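You operate a simulated robot arm through the tools that you are given. There is no shell and no other tool. Be economical: measure what you need, move in short steps, check, and stop when the job is done.

You are at the controls of a simulated two-armed robot. One attempt, no reset.

## Task
Put the wing nut from the back of the plinth in the grey tray. Then close the shelf drawer. Then take the filter on the back of the far deck and put it away on the middle shelf of the oil bench. Then pull the bottom drawer of the grey cabinet open. The order counts. Set down upright: wing nut, filter.
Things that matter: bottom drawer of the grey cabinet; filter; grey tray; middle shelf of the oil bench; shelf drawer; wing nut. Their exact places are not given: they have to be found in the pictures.

The check looks at the end state, three seconds after you hand in, the way a careful person would. Anything else that was tipped, shoved, dropped, spilled or broken makes it a failure.

## Robot
Two 7-joint arms with two-finger grippers on one trunk, on a base that drives. Base frame: it is fixed to the floor where the robot stands at the start and does not move with it; the origin is under the middle of the robot, x ahead of it, y to its left, z up; the surface under the hand at the start is at about z = 19. Lengths are in cm, angles in rad, forces in N, time in s.
The left shoulder is at the start at [6, 17.9, 53], the right one opposite. With the tool pointing down near the work surface each hand reaches from about 10 to 64 cm from the robot's upright axis, wherever it stands, measured 20 degrees to its own side. Places, roughly: bottom drawer of the grey cabinet [350, -110, 10]; filter (5x5x8 cm) [10, -180, 110]; grey tray (15x19x5 cm) [400, 30, 50]; middle shelf of the oil bench [390, 30, 40]; shelf drawer [-10, -150, 70]; wing nut (6x3x4 cm) [50, 0, 20]. Payload 1.96 kg a hand.
The TCP of each hand is the grasp point between the finger pads, 2 cm short of the fingertips. In the tool frame z runs along the fingers and y along their closing line. The gripper opens to 7.2 cm. The gripper's body begins 3.8 cm behind the TCP.
Orientation is that of the tool frame in the base frame, as a unit quaternion [x, y, z, w]. With the fingers straight down and closing along the base's y, the tool's x points along the base's -x, its y along +y and its z along -z.

## Interface
- The arms move only by the tool jog_arm. It takes "left_increments", "right_increments" or both (then of equal length, played together; a hand with none holds still); each is a list of rows, each a list of 7 numbers: the shift along the tool's x, y, z in cm, then the turn, a rotation vector about the tool's x, y, z in rad, then the gripper command, from -1 (fully open) to 1 (shut), values between in proportion. In form: [[tx, ty, tz, rx, ry, rz, fingers], ...]. A call has 1 to 12 rows; each row shifts and turns the commanded pose from where the row before left it, along the tool's axes as they then stand. Rows are played at 5 a second. More than 5 cm and 0.15 rad between two rows, or a gripper value outside its range, and nothing of the call is played. A pose out of reach is approached as far as the arm can. The call stops where the force on the tool passes 40 N (or 10 N more than at its start, if that is more) or the arm is blocked; 0.2 s more then pass. Each finger travels about 15.3 cm/s and halts on what it meets, pressing with about 38 N; the grip force reading is that of the motor and also rises with nothing between the fingers. The clock runs only during rows and for 0.2 s after the last one: add rows that do not move to give the fingers time. The reply holds the time, the measured pose of the TCP, the force on the tool along the base axes, the opening and the grip force, in the units named above and with some noise, with the torque about the TCP (base axes, N m) and any sound that the robot's microphone picked up.
- Cameras (640 x 400 px; columns grow to the right, rows downward): "scene" is now at [1.16, 1.58, 107.37]; the picture's right is [0.22, -0.97, 0.00], its down [-0.79, -0.18, -0.59] and it looks along [0.57, 0.13, -0.81] (base axes); focal length 250 px, centre (320, 200). "left" rides on the left gripper at [7.1, -1.9, -8.2] in its tool frame; the picture's right is [0.26, 0.97, 0.00], its down [-0.67, 0.18, -0.72] and it looks along [-0.69, 0.19, 0.70] (tool axes); focal length 280 px, centre (320, 200). "right" rides on the right gripper at [7.1, 1.9, -8.2] in its tool frame; the picture's right is [-0.26, 0.97, 0.00], its down [-0.67, -0.18, -0.72] and it looks along [-0.69, -0.19, 0.70] (tool axes); focal length 280 px, centre (320, 200).
- get_image(camera): a new picture of that camera. No time passes.
- move_column(by): slides the trunk up (or, below 0, down) by that many cm; the arms and the scene camera ride with it, the base frame stays. It gives what a move gives, with no picture.
- base_move(legs): drives the robot by 1 to 6 legs, each [ahead, left, turn to the left] in cm, cm and rad, along the robot's own axes; the way and the turn of a leg run together, so that a leg with both is an arc; at most 150 cm and 3.142 rad a leg. The arms and the cameras ride along, it lands a little off, and it stops where it bumps. It gives what a move gives.
- turn_head(pan, tilt): turns the head with the scene camera to pan (to the left, within 1.501 rad either way) and tilt (down, from -0.506 to 1.204), counted from straight ahead of the robot. It gives what a move gives.
- locate(camera, pixels): there is no depth. For up to 12 entries [column, row, z] of the newest picture of that camera ("zoom" is the newest enlarged one), the place [x, y] in the base frame at which the ray of that pixel passes the height z, good to about 0.3 cm. No time passes.
- close_up(camera, box): a new picture of the part [left, top, right, bottom] of that camera's present view, enlarged. No time passes.
- hand_in(): hands the job in; it is judged then, once.

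Keep the steps short. Do not move on a guess: measure, check each grasp and each placing, and mend mistakes. In all there are 110 turns and 92 pictures (those below and enlarged ones count). Leave the grippers open and the arms clear of the work at the hand-in unless told otherwise, and finish with a single line.

The tools are called after "Call:" by a JSON object that holds its "api" and its "payload". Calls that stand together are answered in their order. jog_arm: Moves the arms, as the interface text tells. Its arguments: {"type":"object","properties":{"left_increments":{"type":"array","items":{"type":"array","items":{"type":"number"}}},"right_increments":{"type":"array","items":{"type":"array","items":{"type":"number"}}}},"required":[]} The other tools are called the same way: move_column (by) slides the trunk up or down; base_move (legs) drives the base; turn_head (pan, tilt) turns the head that bears the scene camera; get_image (camera) takes a picture; locate (camera, pixels) gives the place at which the rays of pixels pass given heights; close_up (camera, box) takes an enlarged picture of a part of a camera's view; hand_in () hands the job in.

At the start:

```text
clock: 0.0
left_ee_pos: [49.41, 23.61, 42.29]
left_tool_rot: [0.0, 1.0, 0.0, -0.001]
left_contact_force: [-0.4, 0.6, 0.1]
left_torque: [0.0, 0.03, 0.01]
left_finger_gap: 7.18
left_finger_force: 0.2
right_ee_pos: [38.48, -11.69, 41.26]
right_tool_rot: [0.0, 1.0, 0.0, 0.0]
right_contact_force: [0.2, -0.9, -0.4]
right_torque: [0.03, 0.0, -0.01]
right_finger_gap: 7.21
right_finger_force: 0.1
trunk travel left (down, up): [-17.5, 81.5]
robot x, y, heading: [0.01, 0.03, -0.0]
head pan, tilt: [0.227, 0.941]
```

scene: 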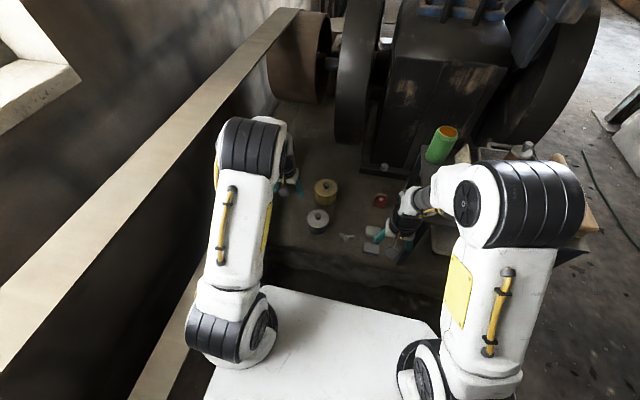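
right: 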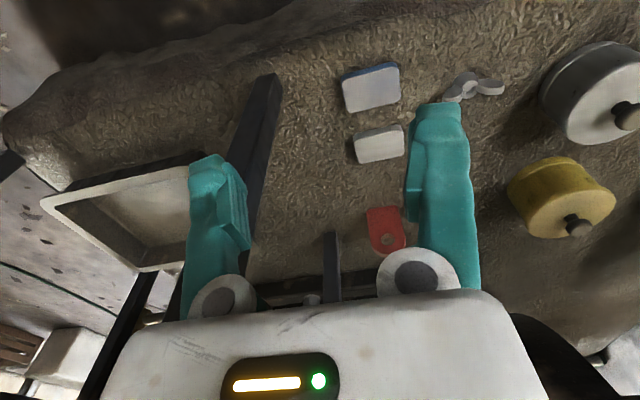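
left: 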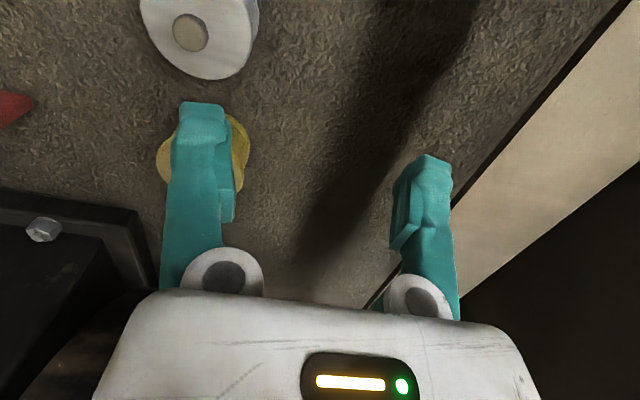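

I see a wing nut near right-camera pixel (473,87). I'll look closer at the plinth first, and check for others.

Call:
{"api": "close_up", "payload": {"camera": "scene", "box": [260, 100, 600, 300]}}

Call:
{"api": "locate", "payload": {"camera": "right", "pixels": [[473, 87, 19], [450, 95, 19], [498, 88, 19], [385, 225, 19], [130, 210, 19], [605, 110, 19], [370, 85, 19], [378, 143, 19]]}}

Call:
{"api": "turn_head", "payload": {"pan": 0.0, "tilt": 0.1}}

Call:
{"api": "get_image", "payload": {"camera": "scene"}}

```text
1.88 times, centred on (430, 200) of scene
```

zoom: 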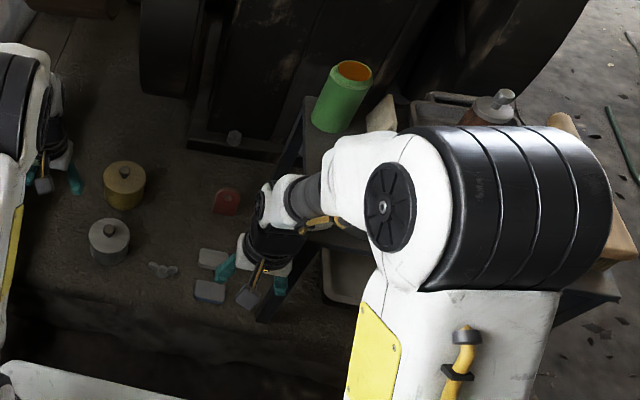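

```text
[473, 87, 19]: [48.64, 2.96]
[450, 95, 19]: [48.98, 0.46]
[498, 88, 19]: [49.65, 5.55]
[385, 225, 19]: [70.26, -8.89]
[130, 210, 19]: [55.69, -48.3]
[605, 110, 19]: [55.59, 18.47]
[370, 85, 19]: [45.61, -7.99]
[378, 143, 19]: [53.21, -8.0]
```

```text
clock: 1.2
left_ee_pos: [49.36, 23.68, 42.35]
left_tool_rot: [-0.001, 1.0, 0.0, 0.0]
left_contact_force: [-0.6, -0.5, 1.2]
left_torque: [-0.02, -0.02, 0.01]
left_finger_gap: 7.21
left_finger_force: 0.0
right_ee_pos: [38.35, -11.79, 41.29]
right_tool_rot: [0.0, 1.0, 0.001, 0.0]
right_contact_force: [-0.2, 0.4, -0.4]
right_torque: [0.0, -0.01, -0.03]
right_finger_gap: 7.17
right_finger_force: 0.0
trunk travel left (down, up): [-17.5, 81.5]
robot x, y, heading: [-0.25, 0.19, -0.004]
head pan, tilt: [0.0, 0.099]
```

```text
87 pictures are left
```

scene: 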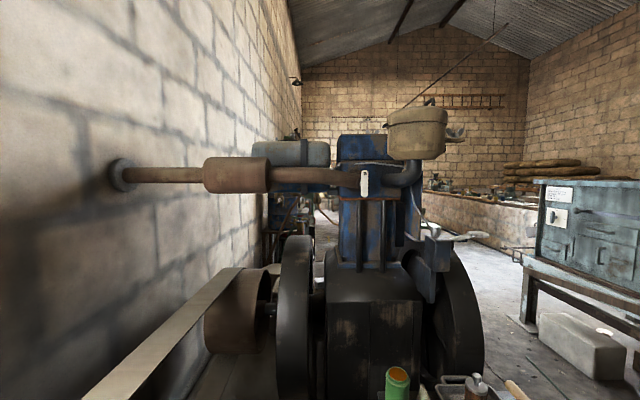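

Big workshop; an engine in front. Look right and behind, for the other places.

Call:
{"api": "turn_head", "payload": {"pan": -0.8, "tilt": 0.3}}

Call:
{"api": "get_image", "payload": {"camera": "scene"}}

Call:
{"api": "turn_head", "payload": {"pan": -1.5, "tilt": 0.3}}

Call:
{"api": "get_image", "payload": {"camera": "scene"}}

Call:
{"api": "close_up", "payload": {"camera": "right", "box": [380, 40, 540, 140]}}

```text
clock: 2.3
left_ee_pos: [49.32, 23.63, 42.31]
left_tool_rot: [0.0, 1.0, 0.0, 0.0]
left_contact_force: [-0.7, -0.4, 0.5]
left_torque: [-0.02, -0.02, 0.0]
left_finger_gap: 7.2
left_finger_force: 0.0
right_ee_pos: [38.32, -11.76, 41.33]
right_tool_rot: [0.0, 1.0, -0.001, 0.0]
right_contact_force: [0.0, 0.5, -0.1]
right_torque: [0.01, 0.02, 0.05]
right_finger_gap: 7.2
right_finger_force: 0.0
trunk travel left (down, up): [-17.5, 81.5]
robot x, y, heading: [0.07, 0.04, -0.002]
head pan, tilt: [-0.799, 0.3]
```

```text
86 pictures are left
```

scene: 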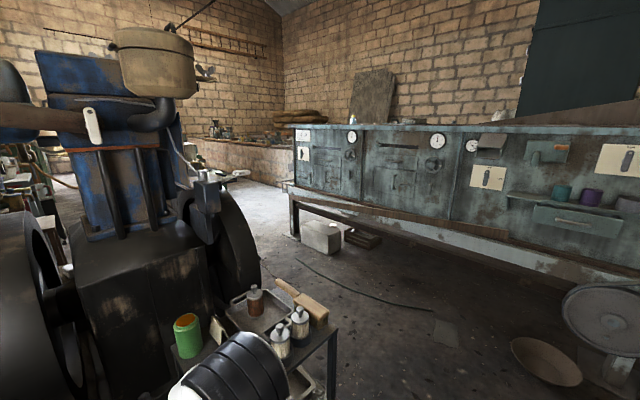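

```text
clock: 3.4
left_ee_pos: [49.33, 23.56, 42.25]
left_tool_rot: [0.0, 1.0, 0.0, 0.0]
left_contact_force: [0.4, 0.9, -1.0]
left_torque: [-0.06, -0.02, 0.0]
left_finger_gap: 7.21
left_finger_force: 0.0
right_ee_pos: [38.4, -11.75, 41.36]
right_tool_rot: [0.0, 1.0, -0.001, 0.0]
right_contact_force: [-0.9, 1.0, 0.5]
right_torque: [0.0, 0.02, -0.02]
right_finger_gap: 7.18
right_finger_force: 0.0
trunk travel left (down, up): [-17.5, 81.5]
robot x, y, heading: [0.17, 0.35, 0.001]
head pan, tilt: [-1.499, 0.3]
```

```text
85 pictures are left
```

scene: 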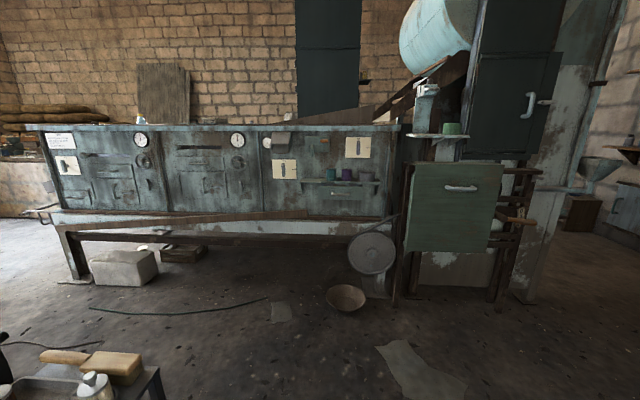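

```text
4.00 times, centred on (460, 90) of right
```

zoom: 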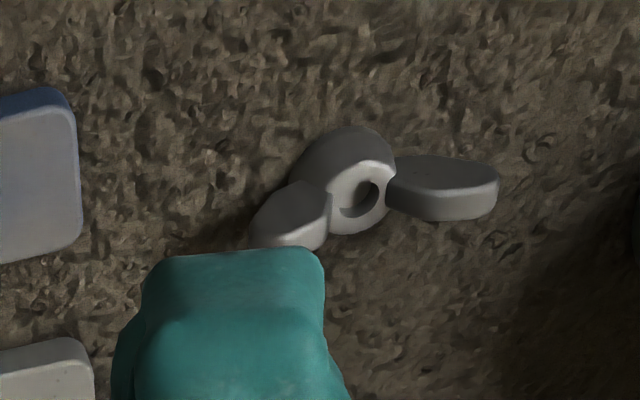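

Zoom in on the bench ahead (to the robot's right).

Call:
{"api": "close_up", "payload": {"camera": "scene", "box": [230, 100, 420, 219]}}

Call:
{"api": "close_up", "payload": {"camera": "scene", "box": [380, 70, 600, 290]}}

Call:
{"api": "close_up", "payload": {"camera": "scene", "box": [0, 100, 240, 250]}}

```text
3.36 times, centred on (325, 160) of scene
```

zoom: 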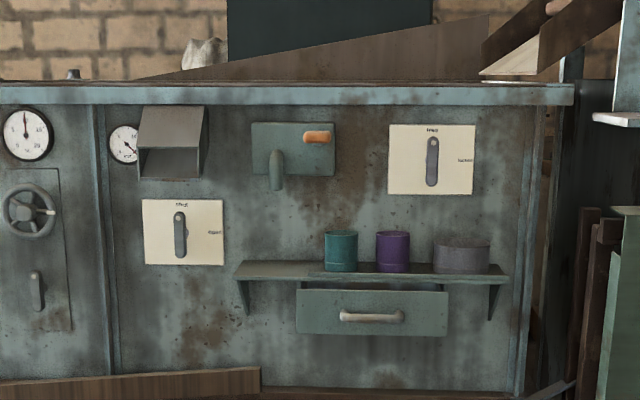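

```text
1.82 times, centred on (490, 180) of scene
```

zoom: 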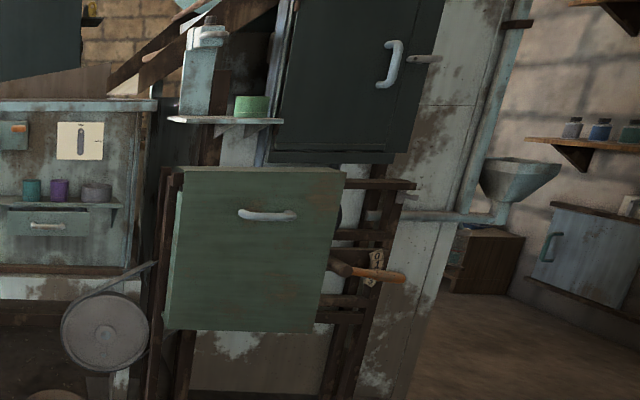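

```text
2.67 times, centred on (120, 175) of scene
```

zoom: 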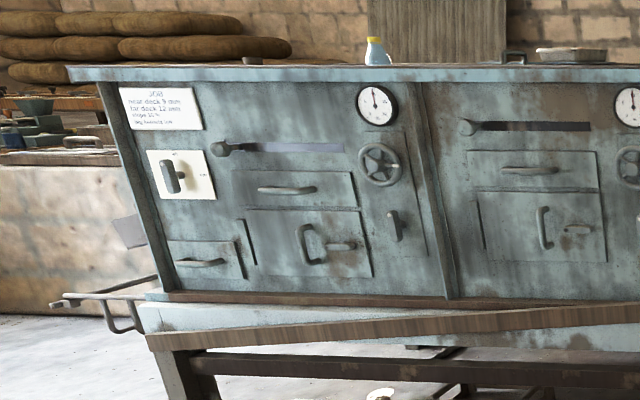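

The shelf drawer is the small one below the shelf on the machine. Start with the wing nut: bring the right hand above it, turning so it will close along x (across the hub); left hand goes up out of the way.

Call:
{"api": "jog_arm", "payload": {"right_increments": [[-3, 4.5, 0, 0, 0, 0, -1], [-3, 4.5, 0, 0, 0, 0, -1], [-2.4, 4.2, 0, 0, 0, -0.15, -1], [0, 0, 0, 0, 0, -0.15, -1], [0, 0, 0, 0, 0, -0.15, -1], [0, 0, 0, 0, 0, -0.15, -1], [0, 0, 0, 0, 0, -0.15, -1], [0, 0, 0, 0, 0, -0.15, -1], [0, 0, 0, 0, 0, -0.15, -1], [0, 0, 0, 0, 0, -0.15, -1], [0, 0, 0, 0, 0, -0.12, -1]], "left_increments": [[0, 0, -4, 0, 0, 0, -1], [0, 0, -4, 0, 0, 0, -1], [0, 0, -4, 0, 0, 0, -1], [0, 0, -4, 0, 0, 0, -1], [0, 0, 0, 0, 0, 0, -1], [0, 0, 0, 0, 0, 0, -1], [0, 0, 0, 0, 0, 0, -1], [0, 0, 0, 0, 0, 0, -1], [0, 0, 0, 0, 0, 0, -1], [0, 0, 0, 0, 0, 0, -1], [0, 0, 0, 0, 0, 0, -1]]}}

Call:
{"api": "get_image", "payload": {"camera": "right"}}

Call:
{"api": "turn_head", "payload": {"pan": 0.0, "tilt": 0.94}}

Call:
{"api": "close_up", "payload": {"camera": "scene", "box": [220, 100, 420, 225]}}

```text
refused: row 1 steps farther than a row can; nothing moved
```

```text
80 pictures are left
```

right: 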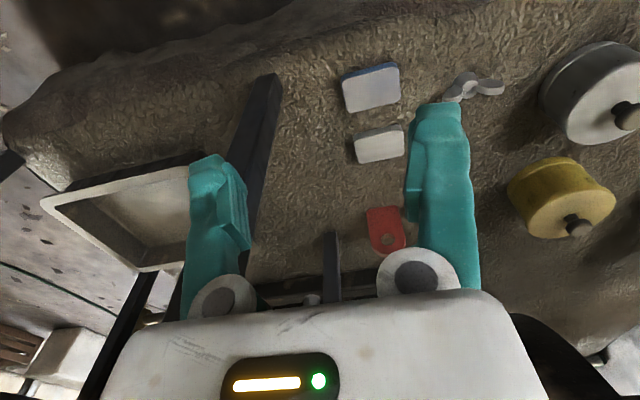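

```text
clock: 5.0
left_ee_pos: [49.35, 23.63, 42.33]
left_tool_rot: [0.0, 1.0, 0.0, -0.001]
left_contact_force: [-0.1, -0.4, 0.2]
left_torque: [-0.01, 0.03, -0.01]
left_finger_gap: 7.2
left_finger_force: 0.2
right_ee_pos: [38.42, -11.76, 41.43]
right_tool_rot: [0.0, 1.0, 0.0, 0.0]
right_contact_force: [-0.5, 0.5, 0.3]
right_torque: [-0.03, 0.01, -0.01]
right_finger_gap: 7.19
right_finger_force: 0.0
trunk travel left (down, up): [-17.5, 81.5]
robot x, y, heading: [-0.29, -0.23, 0.002]
head pan, tilt: [0.0, 0.941]
```

```text
3.20 times, centred on (320, 162) of scene
```

zoom: 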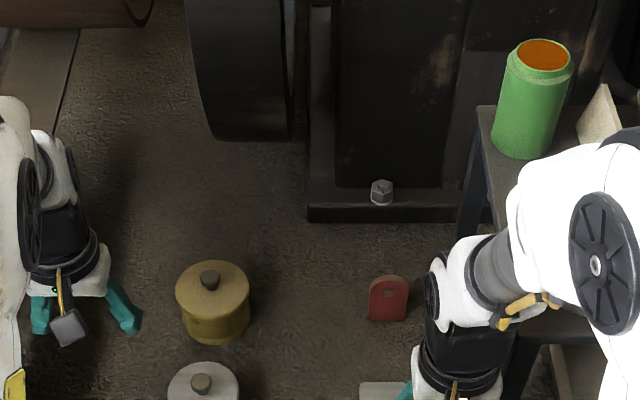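

Steps were a little too long; repeat with shorter ones.

Call:
{"api": "jog_arm", "payload": {"right_increments": [[-2.1, 3.4, 0, 0, 0, 0, -1], [-2.1, 3.4, 0, 0, 0, 0, -1], [-2.1, 3.4, 0, 0, 0, 0, -1], [-2.1, 3.4, 0, 0, 0, -0.14, -1], [0, 0, 0, 0, 0, -0.145, -1], [0, 0, 0, 0, 0, -0.145, -1], [0, 0, 0, 0, 0, -0.145, -1], [0, 0, 0, 0, 0, -0.145, -1], [0, 0, 0, 0, 0, -0.145, -1], [0, 0, 0, 0, 0, -0.145, -1], [0, 0, 0, 0, 0, -0.145, -1], [0, 0, 0, 0, 0, -0.145, -1]], "left_increments": [[0, 0, -4, 0, 0, 0, -1], [0, 0, -4, 0, 0, 0, -1], [0, 0, -4, 0, 0, 0, -1], [0, 0, -4, 0, 0, 0, -1], [0, 0, 0, 0, 0, 0, -1], [0, 0, 0, 0, 0, 0, -1], [0, 0, 0, 0, 0, 0, -1], [0, 0, 0, 0, 0, 0, -1], [0, 0, 0, 0, 0, 0, -1], [0, 0, 0, 0, 0, 0, -1], [0, 0, 0, 0, 0, 0, -1], [0, 0, 0, 0, 0, 0, -1]]}}

Call:
{"api": "get_image", "payload": {"camera": "right"}}

```text
clock: 7.6
left_ee_pos: [49.55, 22.27, 50.28]
left_tool_rot: [0.011, 1.0, 0.0, -0.011]
left_contact_force: [0.0, 0.1, 0.4]
left_torque: [-0.03, -0.04, -0.02]
left_finger_gap: 7.22
left_finger_force: 0.1
left hand out of reach, approached as far as the arm can: row 3, 4
right_ee_pos: [46.99, 1.52, 40.92]
right_tool_rot: [-0.605, 0.796, 0.005, 0.0]
right_contact_force: [0.0, 1.5, 0.2]
right_torque: [0.02, -0.03, 0.0]
right_finger_gap: 7.21
right_finger_force: 0.1
trunk travel left (down, up): [-17.5, 81.5]
robot x, y, heading: [0.07, -0.61, -0.003]
head pan, tilt: [0.0, 0.941]
```

```text
78 pictures are left
```

right: 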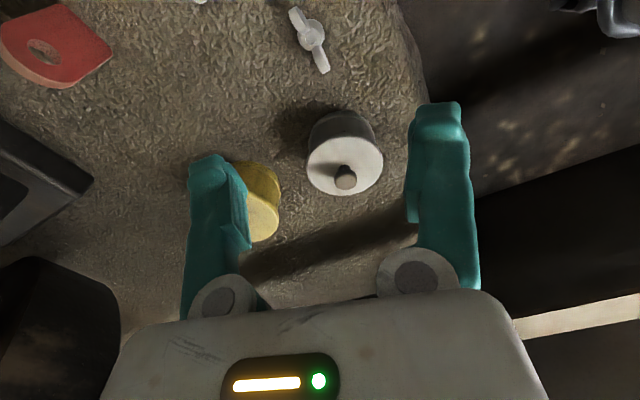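

The nut is at (311,38). Measure it at several heights.

Call:
{"api": "locate", "payload": {"camera": "right", "pixels": [[311, 36, 19], [311, 36, 22], [296, 13, 21], [324, 66, 21], [311, 36, 23]]}}

Call:
{"api": "close_up", "payload": {"camera": "right", "box": [240, 0, 400, 100]}}

```text
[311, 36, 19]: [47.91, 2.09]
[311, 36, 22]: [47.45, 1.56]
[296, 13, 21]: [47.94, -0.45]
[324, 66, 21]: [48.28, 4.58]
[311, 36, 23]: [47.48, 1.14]
```

```text
4.00 times, centred on (320, 50) of right
```

zoom: 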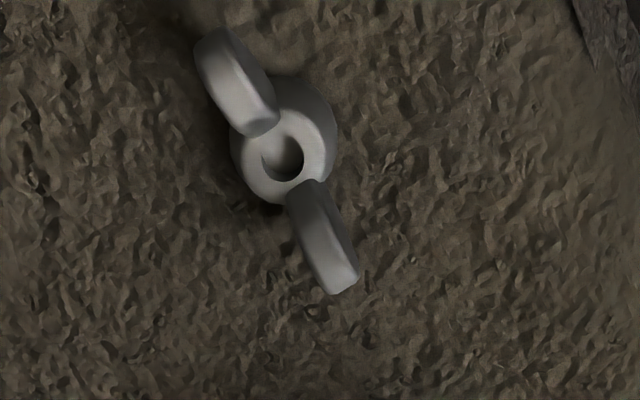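

Hub at about (47.5,1.9), wings along y. Finish turning, centre, and come down to z≈25.

Call:
{"api": "jog_arm", "payload": {"right_increments": [[0, 0, 0, 0, 0, -0.1, -1], [0, 0, 0, 0, 0, -0.1, -1], [-0.4, -0.5, 0, 0, 0, 0, -1], [0, 0, 4, 0, 0, 0, -1], [0, 0, 4, 0, 0, 0, -1], [0, 0, 4, 0, 0, 0, -1], [0, 0, 3, 0, 0, 0, -1], [0, 0, 0, 0, 0, 0, -1]]}}

Call:
{"api": "get_image", "payload": {"camera": "right"}}

```text
clock: 9.4
left_ee_pos: [49.52, 22.37, 50.29]
left_tool_rot: [0.012, 1.0, 0.0, -0.009]
left_contact_force: [0.4, 1.5, -0.1]
left_torque: [-0.01, 0.0, 0.01]
left_finger_gap: 7.18
left_finger_force: 0.1
right_ee_pos: [47.12, 1.71, 25.93]
right_tool_rot: [-0.681, 0.733, 0.004, 0.001]
right_contact_force: [-0.3, -0.1, 0.6]
right_torque: [-0.03, 0.01, 0.01]
right_finger_gap: 7.19
right_finger_force: 0.1
trunk travel left (down, up): [-17.5, 81.5]
robot x, y, heading: [0.45, -0.06, -0.007]
head pan, tilt: [0.0, 0.941]
```

```text
76 pictures are left
```

right: 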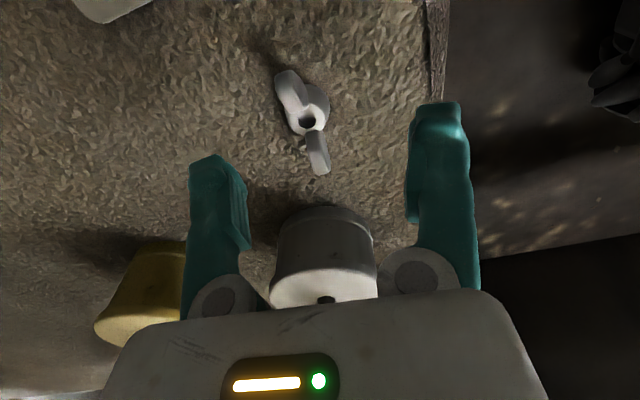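

The hub is ~0.6 cm to the fingers' left; correct, lower to z≈22.3 and look again.

Call:
{"api": "jog_arm", "payload": {"right_increments": [[0, -0.6, 1.8, 0, 0, 0, -1], [0, 0, 1.8, 0, 0, 0, -1], [0, 0, 0, 0, 0, 0, -1]]}}

Call:
{"api": "get_image", "payload": {"camera": "right"}}

```text
clock: 10.2
left_ee_pos: [49.65, 22.27, 50.37]
left_tool_rot: [0.01, 1.0, 0.001, -0.009]
left_contact_force: [0.5, 0.8, -0.3]
left_torque: [0.0, 0.01, 0.03]
left_finger_gap: 7.2
left_finger_force: 0.1
right_ee_pos: [47.83, 1.91, 22.41]
right_tool_rot: [-0.681, 0.732, 0.006, 0.0]
right_contact_force: [0.9, 0.0, 0.3]
right_torque: [0.03, -0.01, 0.01]
right_finger_gap: 7.21
right_finger_force: 0.1
trunk travel left (down, up): [-17.5, 81.5]
robot x, y, heading: [-0.06, 0.13, -0.003]
head pan, tilt: [0.0, 0.941]
```

```text
75 pictures are left
```

right: 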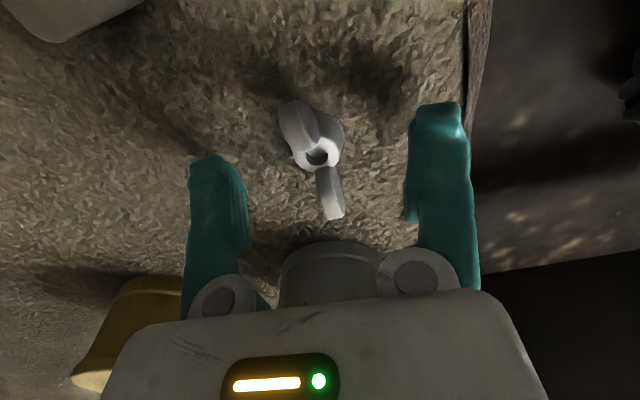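

Centred. Lower 1.1 cm more and close.

Call:
{"api": "jog_arm", "payload": {"right_increments": [[0, 0, 1.0, 0, 0, 0, -1], [0, 0, 0, 0, 0, 0, -0.3], [0, 0, 0, 0, 0, 0, 0.3], [0, 0, 0, 0, 0, 0, 1], [0, 0, 0, 0, 0, 0, 1], [0, 0, 0, 0, 0, 0, 1]]}}

Call:
{"api": "get_image", "payload": {"camera": "right"}}

```text
clock: 11.6
left_ee_pos: [49.68, 22.22, 50.41]
left_tool_rot: [0.012, 1.0, 0.0, -0.008]
left_contact_force: [-0.5, 0.6, -0.4]
left_torque: [0.03, -0.03, 0.01]
left_finger_gap: 7.21
left_finger_force: 0.1
right_ee_pos: [47.74, 1.95, 21.54]
right_tool_rot: [-0.68, 0.733, 0.005, 0.0]
right_contact_force: [-0.1, -1.0, -0.4]
right_torque: [-0.03, 0.04, 0.01]
right_finger_gap: 1.89
right_finger_force: 38.5
trunk travel left (down, up): [-17.5, 81.5]
robot x, y, heading: [0.03, 0.22, -0.004]
head pan, tilt: [0.0, 0.941]
```

```text
74 pictures are left
```

right: 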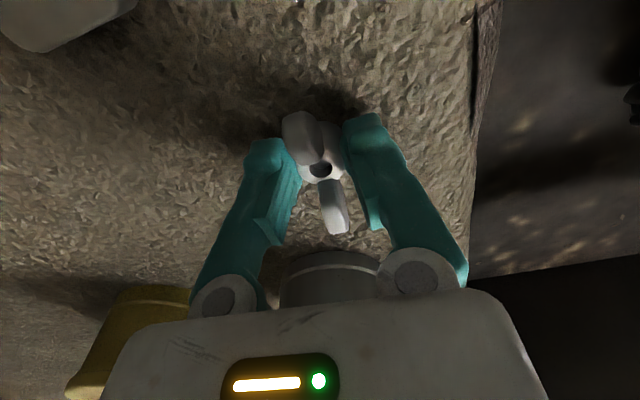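

Gripped (1.89 cm gap). Lift straight up and check.

Call:
{"api": "jog_arm", "payload": {"right_increments": [[0, 0, -2, 0, 0, 0, 1], [0, 0, -4, 0, 0, 0, 1], [0, 0, -5, 0, 0, 0, 1], [0, 0, -5, 0, 0, 0, 1], [0, 0, -5, 0, 0, 0, 1], [0, 0, 0, 0, 0, 0, 1]]}}

Call:
{"api": "close_up", "payload": {"camera": "right", "box": [160, 60, 480, 260]}}

Call:
{"api": "turn_head", "payload": {"pan": -0.6, "tilt": 0.8}}

Call:
{"api": "get_image", "payload": {"camera": "scene"}}

```text
clock: 13.0
left_ee_pos: [49.78, 22.23, 50.52]
left_tool_rot: [0.011, 1.0, 0.001, -0.008]
left_contact_force: [-0.2, -0.1, -0.4]
left_torque: [-0.01, -0.01, 0.0]
left_finger_gap: 7.22
left_finger_force: 0.1
right_ee_pos: [48.31, 1.57, 42.42]
right_tool_rot: [-0.681, 0.732, 0.005, 0.001]
right_contact_force: [0.9, 0.7, -1.0]
right_torque: [0.01, 0.0, -0.01]
right_finger_gap: 1.88
right_finger_force: 37.5
trunk travel left (down, up): [-17.5, 81.5]
robot x, y, heading: [0.33, -0.03, -0.006]
head pan, tilt: [0.0, 0.941]
```

```text
2.00 times, centred on (320, 160) of right
```

zoom: 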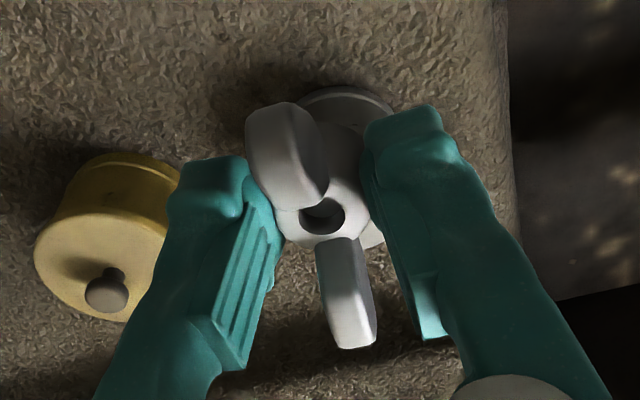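

```text
clock: 14.0
left_ee_pos: [49.72, 22.27, 50.44]
left_tool_rot: [0.011, 1.0, 0.0, -0.006]
left_contact_force: [-0.3, 0.0, 0.0]
left_torque: [-0.01, -0.01, 0.01]
left_finger_gap: 7.22
left_finger_force: 0.0
right_ee_pos: [48.24, 1.6, 42.4]
right_tool_rot: [-0.681, 0.733, 0.005, 0.0]
right_contact_force: [0.2, 0.9, -0.5]
right_torque: [-0.01, 0.03, 0.0]
right_finger_gap: 1.89
right_finger_force: 38.0
trunk travel left (down, up): [-17.5, 81.5]
robot x, y, heading: [-0.46, 0.15, -0.003]
head pan, tilt: [-0.6, 0.799]
```

```text
72 pictures are left
```

scene: 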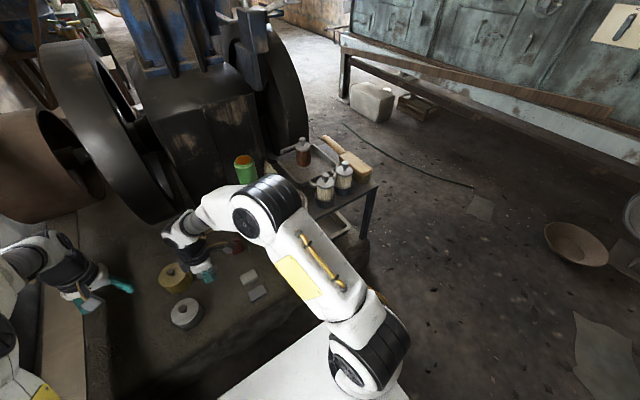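

Nut is held well. Locate floor obstacles to plan the route.

Call:
{"api": "locate", "payload": {"camera": "scene", "pixels": [[365, 238, 0], [577, 245, 0], [545, 235, 0], [605, 265, 0], [600, 340, 0], [640, 250, 0], [345, 102, 0], [303, 145, 0], [370, 115, 0], [378, 185, 45], [300, 300, 19], [355, 245, 19]]}}

Call:
{"api": "turn_head", "payload": {"pan": -0.5, "tilt": 0.25}}

Call:
{"api": "get_image", "payload": {"camera": "scene"}}

```text
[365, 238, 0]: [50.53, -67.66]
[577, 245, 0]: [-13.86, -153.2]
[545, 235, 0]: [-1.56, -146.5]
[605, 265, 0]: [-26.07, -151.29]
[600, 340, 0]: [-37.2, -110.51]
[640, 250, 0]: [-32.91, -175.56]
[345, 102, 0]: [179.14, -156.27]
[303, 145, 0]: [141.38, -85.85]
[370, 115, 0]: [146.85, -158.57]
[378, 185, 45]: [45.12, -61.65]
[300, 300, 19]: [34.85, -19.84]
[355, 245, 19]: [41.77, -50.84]
```

```text
clock: 14.9
left_ee_pos: [49.83, 22.25, 50.46]
left_tool_rot: [0.011, 1.0, 0.002, -0.006]
left_contact_force: [0.2, 0.9, -0.3]
left_torque: [0.0, -0.06, -0.02]
left_finger_gap: 7.21
left_finger_force: 0.1
right_ee_pos: [48.12, 1.68, 42.34]
right_tool_rot: [-0.681, 0.732, 0.005, 0.0]
right_contact_force: [0.2, -0.2, -0.9]
right_torque: [-0.02, -0.02, 0.0]
right_finger_gap: 1.88
right_finger_force: 38.4
trunk travel left (down, up): [-17.5, 81.5]
robot x, y, heading: [0.25, 0.1, -0.006]
head pan, tilt: [-0.499, 0.25]
```

```text
71 pictures are left
```

scene: 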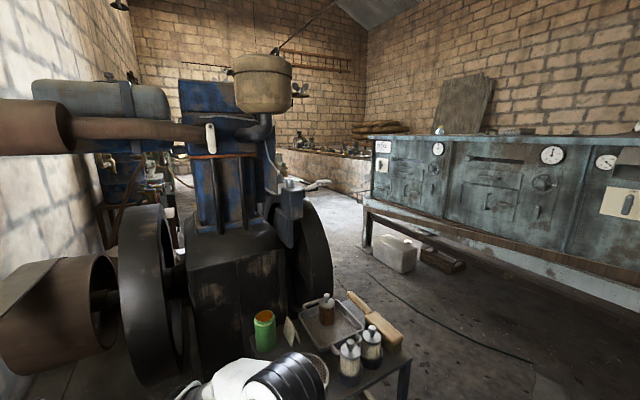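

Tuck both hands in before driving.

Call:
{"api": "jog_arm", "payload": {"right_increments": [[2.7, 3.8, 0, 0, 0, 0, 1], [2.7, 3.8, 0, 0, 0, 0, 1], [2.7, 3.8, 0, 0, 0, 0, 1], [2.7, 3.8, 0, 0, 0, 0, 1], [2.0, 3.0, 0, 0, 0, 0, 1], [0, 0, 0, 0, 0, 0, 1]], "left_increments": [[4, 0, 0, 0, 0, 0, -1], [4, 0, 0, 0, 0, 0, -1], [4, 0, 0, 0, 0, 0, -1], [4, 0, 0, 0, 0, 0, -1], [4, 0, 0, 0, 0, 0, -1], [0, 0, 0, 0, 0, 0, -1]]}}

Call:
{"api": "turn_head", "payload": {"pan": -0.6, "tilt": 1.0}}

Call:
{"api": "get_image", "payload": {"camera": "scene"}}

```text
clock: 16.3
left_ee_pos: [30.3, 22.62, 50.9]
left_tool_rot: [0.018, 1.0, 0.008, -0.008]
left_contact_force: [-0.7, 0.0, -0.4]
left_torque: [-0.02, -0.01, 0.01]
left_finger_gap: 7.21
left_finger_force: 0.1
right_ee_pos: [29.51, -10.4, 42.16]
right_tool_rot: [-0.677, 0.736, 0.009, -0.001]
right_contact_force: [0.8, -0.3, -0.5]
right_torque: [0.04, 0.02, 0.02]
right_finger_gap: 1.89
right_finger_force: 37.7
trunk travel left (down, up): [-17.5, 81.5]
robot x, y, heading: [0.07, 0.05, -0.012]
head pan, tilt: [-0.499, 0.25]
```

```text
clock: 17.4
left_ee_pos: [30.34, 22.7, 50.71]
left_tool_rot: [0.015, 1.0, 0.006, -0.008]
left_contact_force: [-0.3, -0.3, -0.4]
left_torque: [-0.01, -0.01, 0.0]
left_finger_gap: 7.22
left_finger_force: 0.1
right_ee_pos: [29.41, -10.47, 42.22]
right_tool_rot: [-0.677, 0.736, 0.009, -0.001]
right_contact_force: [1.2, -1.1, -0.9]
right_torque: [0.04, 0.01, 0.01]
right_finger_gap: 1.87
right_finger_force: 37.9
trunk travel left (down, up): [-17.5, 81.5]
robot x, y, heading: [0.05, 0.23, -0.01]
head pan, tilt: [-0.6, 1.0]
```

```text
70 pictures are left
```

scene: 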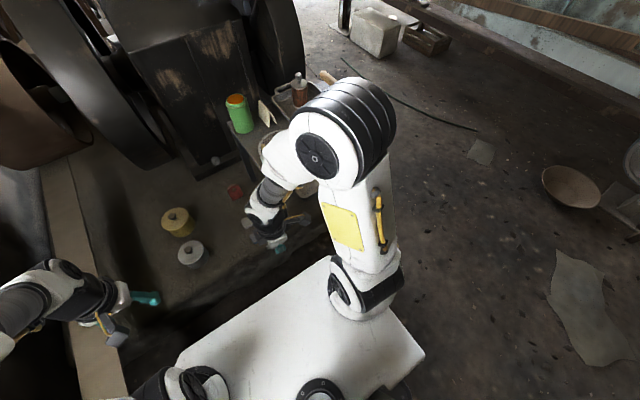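

Call:
{"api": "locate", "payload": {"camera": "scene", "pixels": [[425, 357, 30], [180, 360, 30], [330, 258, 30], [390, 120, 75], [350, 80, 75], [480, 150, 0], [300, 80, 45], [335, 70, 45]]}}

```text
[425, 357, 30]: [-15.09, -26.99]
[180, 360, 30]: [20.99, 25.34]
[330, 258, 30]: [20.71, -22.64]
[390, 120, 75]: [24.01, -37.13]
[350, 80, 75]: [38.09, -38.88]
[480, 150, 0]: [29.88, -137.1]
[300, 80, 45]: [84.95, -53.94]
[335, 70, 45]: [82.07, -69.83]
```

Base half-width ≈25 cm. Strafe right into the aisle with a slight back-off, in one leg.

Call:
{"api": "base_move", "payload": {"legs": [[-6, -40, 0], [0, -68, 0]]}}

Call:
{"api": "turn_head", "payload": {"pan": 0.0, "tilt": 0.4}}

Call:
{"api": "get_image", "payload": {"camera": "scene"}}

```text
clock: 23.4
left_ee_pos: [23.34, -86.74, 51.11]
left_tool_rot: [-0.003, 1.0, -0.001, 0.001]
left_contact_force: [0.1, 0.1, -0.3]
left_torque: [0.01, -0.01, -0.04]
left_finger_gap: 7.2
left_finger_force: 0.0
right_ee_pos: [23.24, -120.56, 42.83]
right_tool_rot: [-0.683, 0.73, 0.0, 0.0]
right_contact_force: [0.1, 0.1, 0.3]
right_torque: [-0.03, 0.0, -0.04]
right_finger_gap: 1.88
right_finger_force: 37.9
trunk travel left (down, up): [-17.5, 81.5]
robot x, y, heading: [-5.55, -110.81, 0.007]
head pan, tilt: [-0.6, 1.0]
```

```text
clock: 24.4
left_ee_pos: [23.19, -86.65, 51.04]
left_tool_rot: [-0.003, 1.0, 0.0, 0.0]
left_contact_force: [-1.2, 0.6, 0.6]
left_torque: [-0.01, -0.02, 0.02]
left_finger_gap: 7.19
left_finger_force: 0.1
right_ee_pos: [23.34, -120.53, 42.85]
right_tool_rot: [-0.683, 0.73, -0.001, -0.001]
right_contact_force: [0.2, 0.3, -1.4]
right_torque: [0.01, -0.01, 0.0]
right_finger_gap: 1.88
right_finger_force: 38.0
trunk travel left (down, up): [-17.5, 81.5]
robot x, y, heading: [-5.81, -110.93, 0.007]
head pan, tilt: [0.0, 0.4]
```

```text
69 pictures are left
```

scene: 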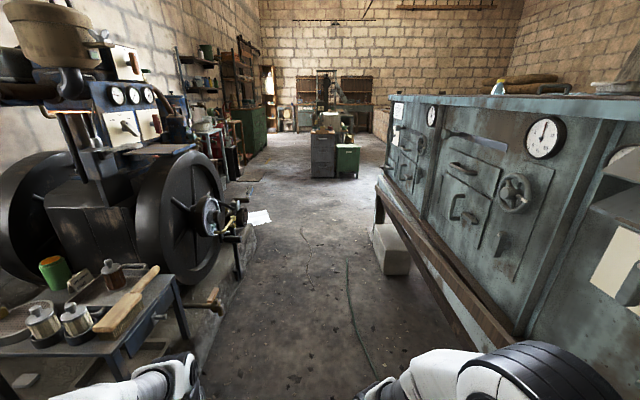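

The aisle is visible: a grey cabinet ahead at (323,155). Zoom ahead.

Call:
{"api": "close_up", "payload": {"camera": "scene", "box": [160, 30, 400, 200]}}

Call:
{"api": "locate", "payload": {"camera": "scene", "pixels": [[240, 275, 0], [245, 205, 55], [220, 300, 20], [125, 375, 0], [193, 340, 0], [395, 273, 0], [310, 178, 0], [335, 178, 0], [356, 179, 0], [372, 247, 0], [377, 197, 75], [520, 345, 75]]}}

```text
2.35 times, centred on (280, 115) of scene
```

zoom: 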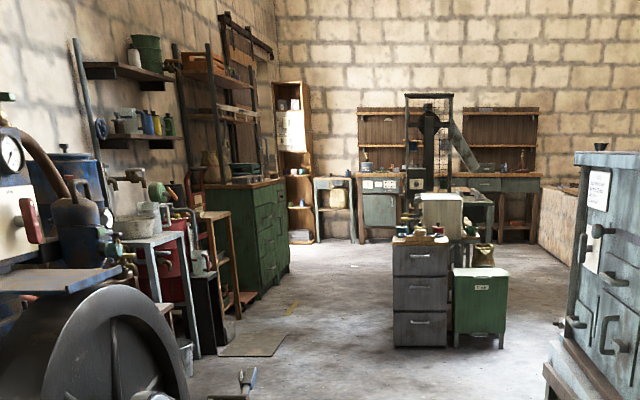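

```text
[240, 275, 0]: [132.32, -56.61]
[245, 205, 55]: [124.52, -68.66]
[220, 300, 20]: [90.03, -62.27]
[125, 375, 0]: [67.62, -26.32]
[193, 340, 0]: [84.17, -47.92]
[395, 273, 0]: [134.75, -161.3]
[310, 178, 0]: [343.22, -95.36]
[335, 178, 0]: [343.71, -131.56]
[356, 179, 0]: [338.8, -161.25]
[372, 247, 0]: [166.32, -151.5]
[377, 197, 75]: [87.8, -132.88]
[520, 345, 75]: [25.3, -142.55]
```

Aisle about 80 cm wide. Drive ahead 80 with a nudge left, then look.

Call:
{"api": "base_move", "payload": {"legs": [[40, 6, 0], [110, 0, 0]]}}

Call:
{"api": "turn_head", "payload": {"pan": 0.35, "tilt": 0.35}}

Call:
{"api": "get_image", "payload": {"camera": "scene"}}

```text
clock: 32.1
left_ee_pos: [170.56, -76.32, 50.98]
left_tool_rot: [-0.024, 1.0, 0.001, 0.0]
left_contact_force: [0.7, -0.1, 0.7]
left_torque: [0.02, 0.02, -0.03]
left_finger_gap: 7.22
left_finger_force: 0.0
right_ee_pos: [172.22, -109.99, 42.83]
right_tool_rot: [-0.699, 0.715, 0.0, 0.0]
right_contact_force: [-0.2, 0.4, -0.9]
right_torque: [0.04, -0.02, 0.0]
right_finger_gap: 1.83
right_finger_force: 38.1
trunk travel left (down, up): [-17.5, 81.5]
robot x, y, heading: [142.57, -101.33, 0.047]
head pan, tilt: [0.0, 0.4]
```

```text
clock: 32.9
left_ee_pos: [170.6, -76.3, 51.01]
left_tool_rot: [-0.024, 1.0, 0.0, -0.001]
left_contact_force: [0.5, -0.5, 1.0]
left_torque: [-0.02, 0.02, -0.02]
left_finger_gap: 7.19
left_finger_force: 0.1
right_ee_pos: [172.15, -110.09, 42.86]
right_tool_rot: [-0.699, 0.715, 0.001, -0.001]
right_contact_force: [-0.6, -0.5, -0.8]
right_torque: [0.0, -0.03, 0.0]
right_finger_gap: 1.83
right_finger_force: 37.6
trunk travel left (down, up): [-17.5, 81.5]
robot x, y, heading: [142.43, -101.25, 0.046]
head pan, tilt: [0.351, 0.351]
```

```text
67 pictures are left
```

scene: 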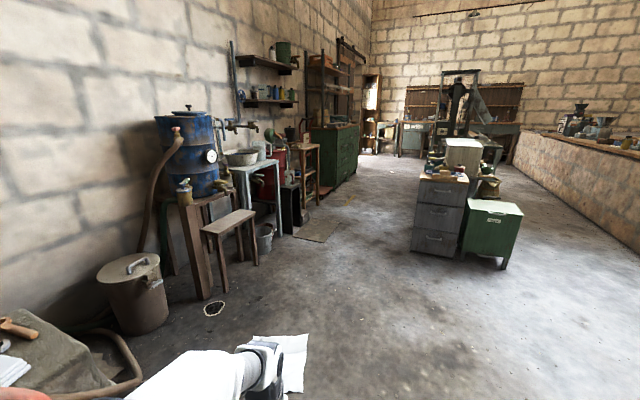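

Call:
{"api": "close_up", "payload": {"camera": "scene", "box": [190, 100, 350, 260]}}

Call:
{"api": "locate", "payload": {"camera": "scene", "pixels": [[280, 237, 0], [265, 252, 0], [317, 205, 0], [298, 222, 0], [258, 264, 0], [412, 250, 0], [458, 258, 0], [328, 188, 0], [430, 200, 40]]}}

```text
2.50 times, centred on (270, 180) of scene
```

zoom: 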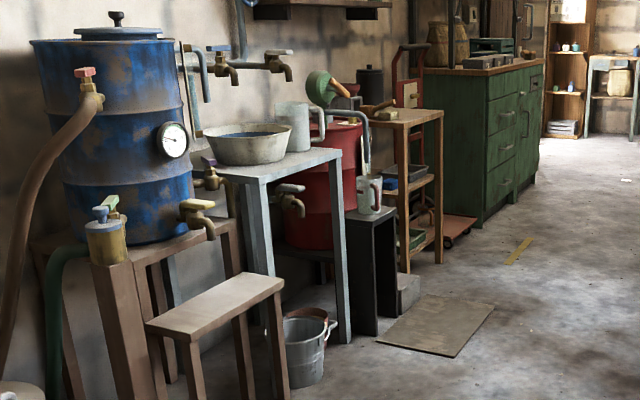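

```text
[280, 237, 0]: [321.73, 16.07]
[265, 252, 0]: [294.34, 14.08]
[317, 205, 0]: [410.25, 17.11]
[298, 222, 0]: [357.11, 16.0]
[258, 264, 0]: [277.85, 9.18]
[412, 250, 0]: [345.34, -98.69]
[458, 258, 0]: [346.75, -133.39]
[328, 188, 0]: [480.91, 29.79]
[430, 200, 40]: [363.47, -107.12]
```

The oil bench looks to be the wooden shelf bench (x≈360–410, y≥17) with a grey tray on its middle shelf. Drive near it.

Call:
{"api": "base_move", "payload": {"legs": [[101, 26, 0], [105, 26, 0]]}}

Call:
{"api": "turn_head", "payload": {"pan": 0.9, "tilt": 0.5}}

Call:
{"api": "get_image", "payload": {"camera": "scene"}}

```text
clock: 43.2
left_ee_pos: [368.79, -21.12, 51.05]
left_tool_rot: [0.005, 1.0, 0.0, 0.0]
left_contact_force: [0.0, -1.3, 0.4]
left_torque: [0.05, -0.01, -0.01]
left_finger_gap: 7.21
left_finger_force: 0.1
right_ee_pos: [368.34, -54.72, 42.85]
right_tool_rot: [-0.679, 0.735, -0.001, -0.001]
right_contact_force: [-0.6, -1.6, -0.7]
right_torque: [0.06, -0.06, -0.03]
right_finger_gap: 1.82
right_finger_force: 37.9
trunk travel left (down, up): [-17.5, 81.5]
robot x, y, heading: [339.34, -44.64, -0.008]
head pan, tilt: [0.351, 0.351]
```

```text
clock: 44.2
left_ee_pos: [368.73, -21.07, 50.94]
left_tool_rot: [0.004, 1.0, 0.0, 0.0]
left_contact_force: [-0.9, -0.1, 1.2]
left_torque: [0.02, 0.0, -0.03]
left_finger_gap: 7.21
left_finger_force: 0.2
right_ee_pos: [368.43, -54.79, 42.76]
right_tool_rot: [-0.678, 0.735, -0.001, 0.0]
right_contact_force: [0.0, -0.7, -0.8]
right_torque: [-0.01, -0.01, 0.01]
right_finger_gap: 1.79
right_finger_force: 38.3
trunk travel left (down, up): [-17.5, 81.5]
robot x, y, heading: [339.76, -44.92, -0.007]
head pan, tilt: [0.901, 0.499]
```

```text
65 pictures are left
```

scene: 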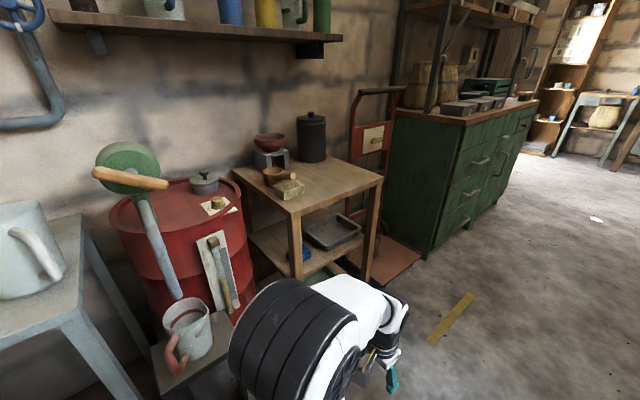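

Zoom on the bench and check the nut.

Call:
{"api": "close_up", "payload": {"camera": "scene", "box": [220, 120, 420, 300]}}

Call:
{"api": "close_up", "payload": {"camera": "right", "box": [160, 60, 480, 260]}}

Call:
{"api": "locate", "payload": {"camera": "scene", "pixels": [[365, 283, 0], [296, 213, 70], [382, 180, 70], [237, 170, 70], [328, 250, 40], [362, 233, 40], [307, 227, 40], [333, 232, 40], [385, 340, 0], [368, 252, 40]]}}

```text
2.22 times, centred on (320, 210) of scene
```

zoom: 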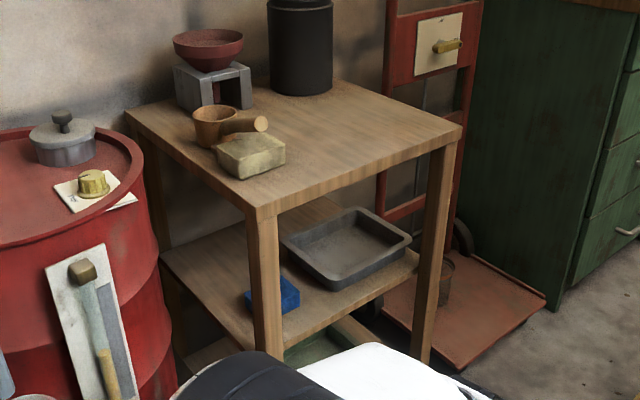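

```text
2.00 times, centred on (320, 160) of right
```

zoom: 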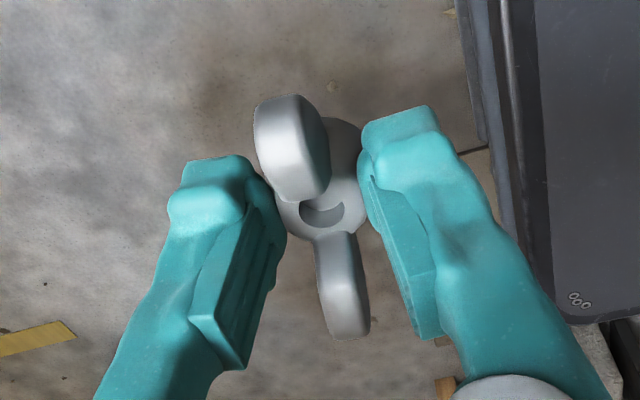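

```text
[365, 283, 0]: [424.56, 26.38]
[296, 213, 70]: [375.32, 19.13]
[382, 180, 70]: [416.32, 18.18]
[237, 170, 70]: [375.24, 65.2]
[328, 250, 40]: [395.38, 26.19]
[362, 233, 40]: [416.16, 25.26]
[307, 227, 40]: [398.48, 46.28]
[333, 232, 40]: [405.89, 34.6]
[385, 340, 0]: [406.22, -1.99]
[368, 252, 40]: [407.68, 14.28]
```

The tray sits under the bench top, so the nut must end upright with the hand tilted. Plan: set the nut on the bench top, tilt the hand about it, re-grip, then put it in the tray. First raise the trunk, turn to face the bench, and slide over.

Call:
{"api": "move_column", "payload": {"by": 48}}

Call:
{"api": "base_move", "payload": {"legs": [[0, 0, 1.578], [10, -47, 0]]}}

Call:
{"api": "turn_head", "payload": {"pan": 0.0, "tilt": 0.95}}

Call:
{"api": "get_image", "payload": {"camera": "scene"}}

```text
refused: 48 is not a number from -40 to 40
```

```text
clock: 46.7
left_ee_pos: [345.94, -13.7, 50.9]
left_tool_rot: [-0.352, 0.936, -0.001, 0.0]
left_contact_force: [-0.2, -0.1, -0.1]
left_torque: [0.0, 0.03, 0.01]
left_finger_gap: 7.17
left_finger_force: 0.0
right_ee_pos: [368.01, -39.19, 42.75]
right_tool_rot: [0.895, -0.446, 0.001, 0.001]
right_contact_force: [-0.4, 0.3, -0.5]
right_torque: [0.01, 0.02, 0.02]
right_finger_gap: 1.78
right_finger_force: 37.5
trunk travel left (down, up): [-17.5, 81.5]
robot x, y, heading: [339.74, -50.89, 0.72]
head pan, tilt: [0.901, 0.499]
stopped in leg 1: the robot was blocked; the commanded pose is now the measured one
```

```text
clock: 47.9
left_ee_pos: [345.95, -13.86, 51.02]
left_tool_rot: [-0.351, 0.936, -0.001, -0.002]
left_contact_force: [0.6, 0.6, 0.2]
left_torque: [0.04, -0.03, 0.01]
left_finger_gap: 7.18
left_finger_force: 0.0
right_ee_pos: [368.01, -39.32, 42.81]
right_tool_rot: [0.895, -0.445, 0.0, 0.001]
right_contact_force: [-0.5, -0.2, -0.9]
right_torque: [-0.01, -0.01, 0.02]
right_finger_gap: 1.77
right_finger_force: 38.4
trunk travel left (down, up): [-17.5, 81.5]
robot x, y, heading: [339.8, -51.3, 0.718]
head pan, tilt: [0.0, 0.949]
```

```text
62 pictures are left
```

scene: 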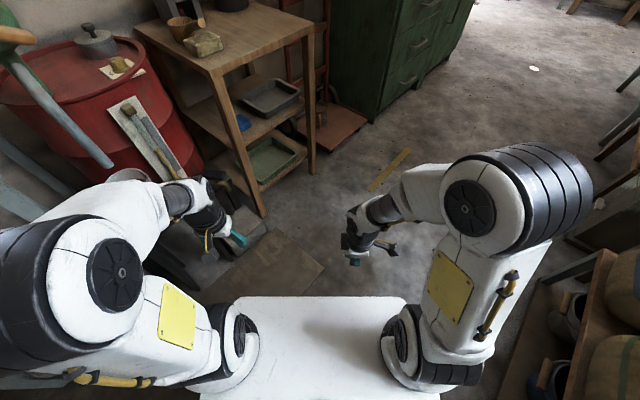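

Blocked mid-turn. Look around to find what is touching.

Call:
{"api": "turn_head", "payload": {"pan": -1.4, "tilt": 0.9}}

Call:
{"api": "get_image", "payload": {"camera": "scene"}}

Call:
{"api": "turn_head", "payload": {"pan": 0.9, "tilt": 0.9}}

Call:
{"api": "get_image", "payload": {"camera": "scene"}}

```text
clock: 49.4
left_ee_pos: [346.02, -13.78, 50.99]
left_tool_rot: [-0.351, 0.936, -0.001, -0.001]
left_contact_force: [0.8, -0.2, -0.7]
left_torque: [-0.03, 0.0, 0.03]
left_finger_gap: 7.2
left_finger_force: 0.1
right_ee_pos: [368.04, -39.26, 42.83]
right_tool_rot: [0.895, -0.446, 0.0, 0.001]
right_contact_force: [-0.3, -0.8, -0.6]
right_torque: [0.0, 0.0, -0.03]
right_finger_gap: 1.76
right_finger_force: 38.2
trunk travel left (down, up): [-17.5, 81.5]
robot x, y, heading: [339.5, -50.77, 0.716]
head pan, tilt: [-1.4, 0.901]
```

```text
61 pictures are left
```

scene: 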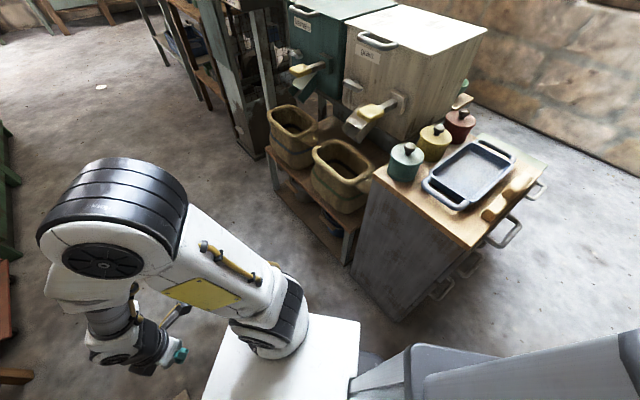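

```text
clock: 51.5
left_ee_pos: [346.02, -13.73, 50.98]
left_tool_rot: [-0.351, 0.936, -0.001, 0.0]
left_contact_force: [-0.3, -0.1, 0.7]
left_torque: [-0.02, -0.01, -0.01]
left_finger_gap: 7.2
left_finger_force: 0.0
right_ee_pos: [367.98, -39.17, 42.85]
right_tool_rot: [0.896, -0.445, 0.0, 0.001]
right_contact_force: [-0.5, 0.7, -0.6]
right_torque: [0.01, 0.0, 0.02]
right_finger_gap: 1.78
right_finger_force: 37.7
trunk travel left (down, up): [-17.5, 81.5]
robot x, y, heading: [339.82, -50.86, 0.721]
head pan, tilt: [0.901, 0.901]
```

```text
60 pictures are left
```

scene: 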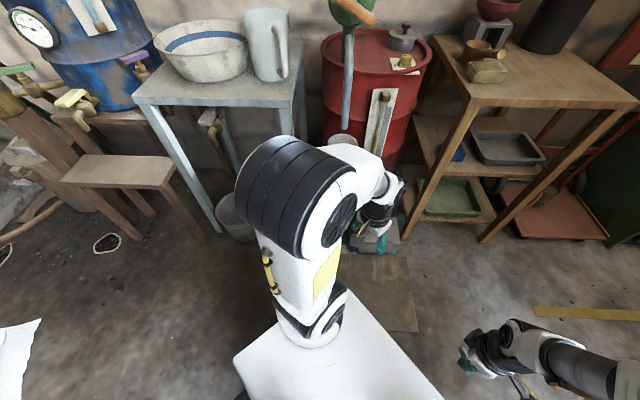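

The left elbow appears to have met the grey bench's corner. Move 10 cm in +x away from it, then raise the trunk.

Call:
{"api": "base_move", "payload": {"legs": [[9, -8, 0]]}}

Call:
{"api": "move_column", "payload": {"by": 40}}

Call:
{"api": "turn_head", "payload": {"pan": 0.9, "tilt": 0.9}}

Call:
{"api": "get_image", "payload": {"camera": "scene"}}

```text
clock: 52.8
left_ee_pos: [358.11, -13.7, 50.97]
left_tool_rot: [-0.352, 0.936, -0.002, -0.001]
left_contact_force: [0.3, -0.9, 0.2]
left_torque: [-0.04, 0.01, 0.04]
left_finger_gap: 7.19
left_finger_force: 0.1
right_ee_pos: [380.21, -39.32, 42.84]
right_tool_rot: [0.895, -0.446, 0.0, 0.001]
right_contact_force: [-0.1, -0.6, -0.2]
right_torque: [0.01, 0.02, 0.01]
right_finger_gap: 1.76
right_finger_force: 38.1
trunk travel left (down, up): [-17.5, 81.5]
robot x, y, heading: [351.94, -51.41, 0.715]
head pan, tilt: [0.901, 0.901]
```

```text
clock: 56.6
left_ee_pos: [358.06, -13.63, 90.99]
left_tool_rot: [-0.352, 0.936, -0.002, 0.0]
left_contact_force: [-1.0, -0.2, 0.9]
left_torque: [0.02, 0.04, -0.01]
left_finger_gap: 7.2
left_finger_force: 0.0
right_ee_pos: [380.19, -39.22, 82.75]
right_tool_rot: [0.895, -0.445, 0.0, 0.002]
right_contact_force: [-0.2, -0.7, -1.5]
right_torque: [-0.01, -0.01, 0.0]
right_finger_gap: 1.75
right_finger_force: 38.0
trunk travel left (down, up): [-57.5, 41.5]
robot x, y, heading: [351.86, -51.07, 0.716]
head pan, tilt: [0.901, 0.901]
```

```text
clock: 57.2
left_ee_pos: [358.15, -13.83, 90.91]
left_tool_rot: [-0.352, 0.936, -0.001, 0.0]
left_contact_force: [0.2, 0.4, 0.2]
left_torque: [-0.04, -0.03, 0.0]
left_finger_gap: 7.2
left_finger_force: 0.1
right_ee_pos: [380.18, -39.06, 82.77]
right_tool_rot: [0.895, -0.446, 0.0, 0.002]
right_contact_force: [0.2, 0.3, -0.3]
right_torque: [-0.01, 0.02, 0.02]
right_finger_gap: 1.76
right_finger_force: 38.0
trunk travel left (down, up): [-57.5, 41.5]
robot x, y, heading: [351.86, -51.16, 0.719]
head pan, tilt: [0.901, 0.901]
```

```text
59 pictures are left
```

scene: 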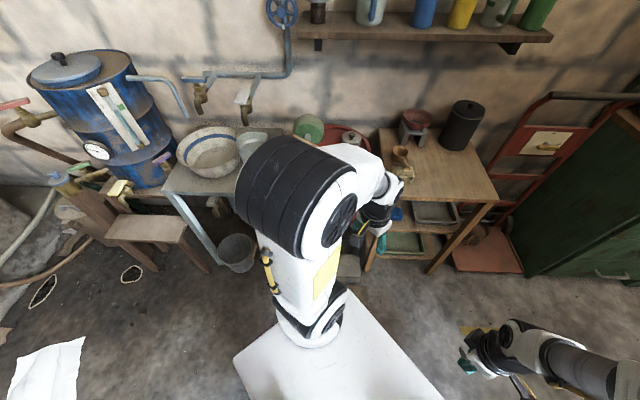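

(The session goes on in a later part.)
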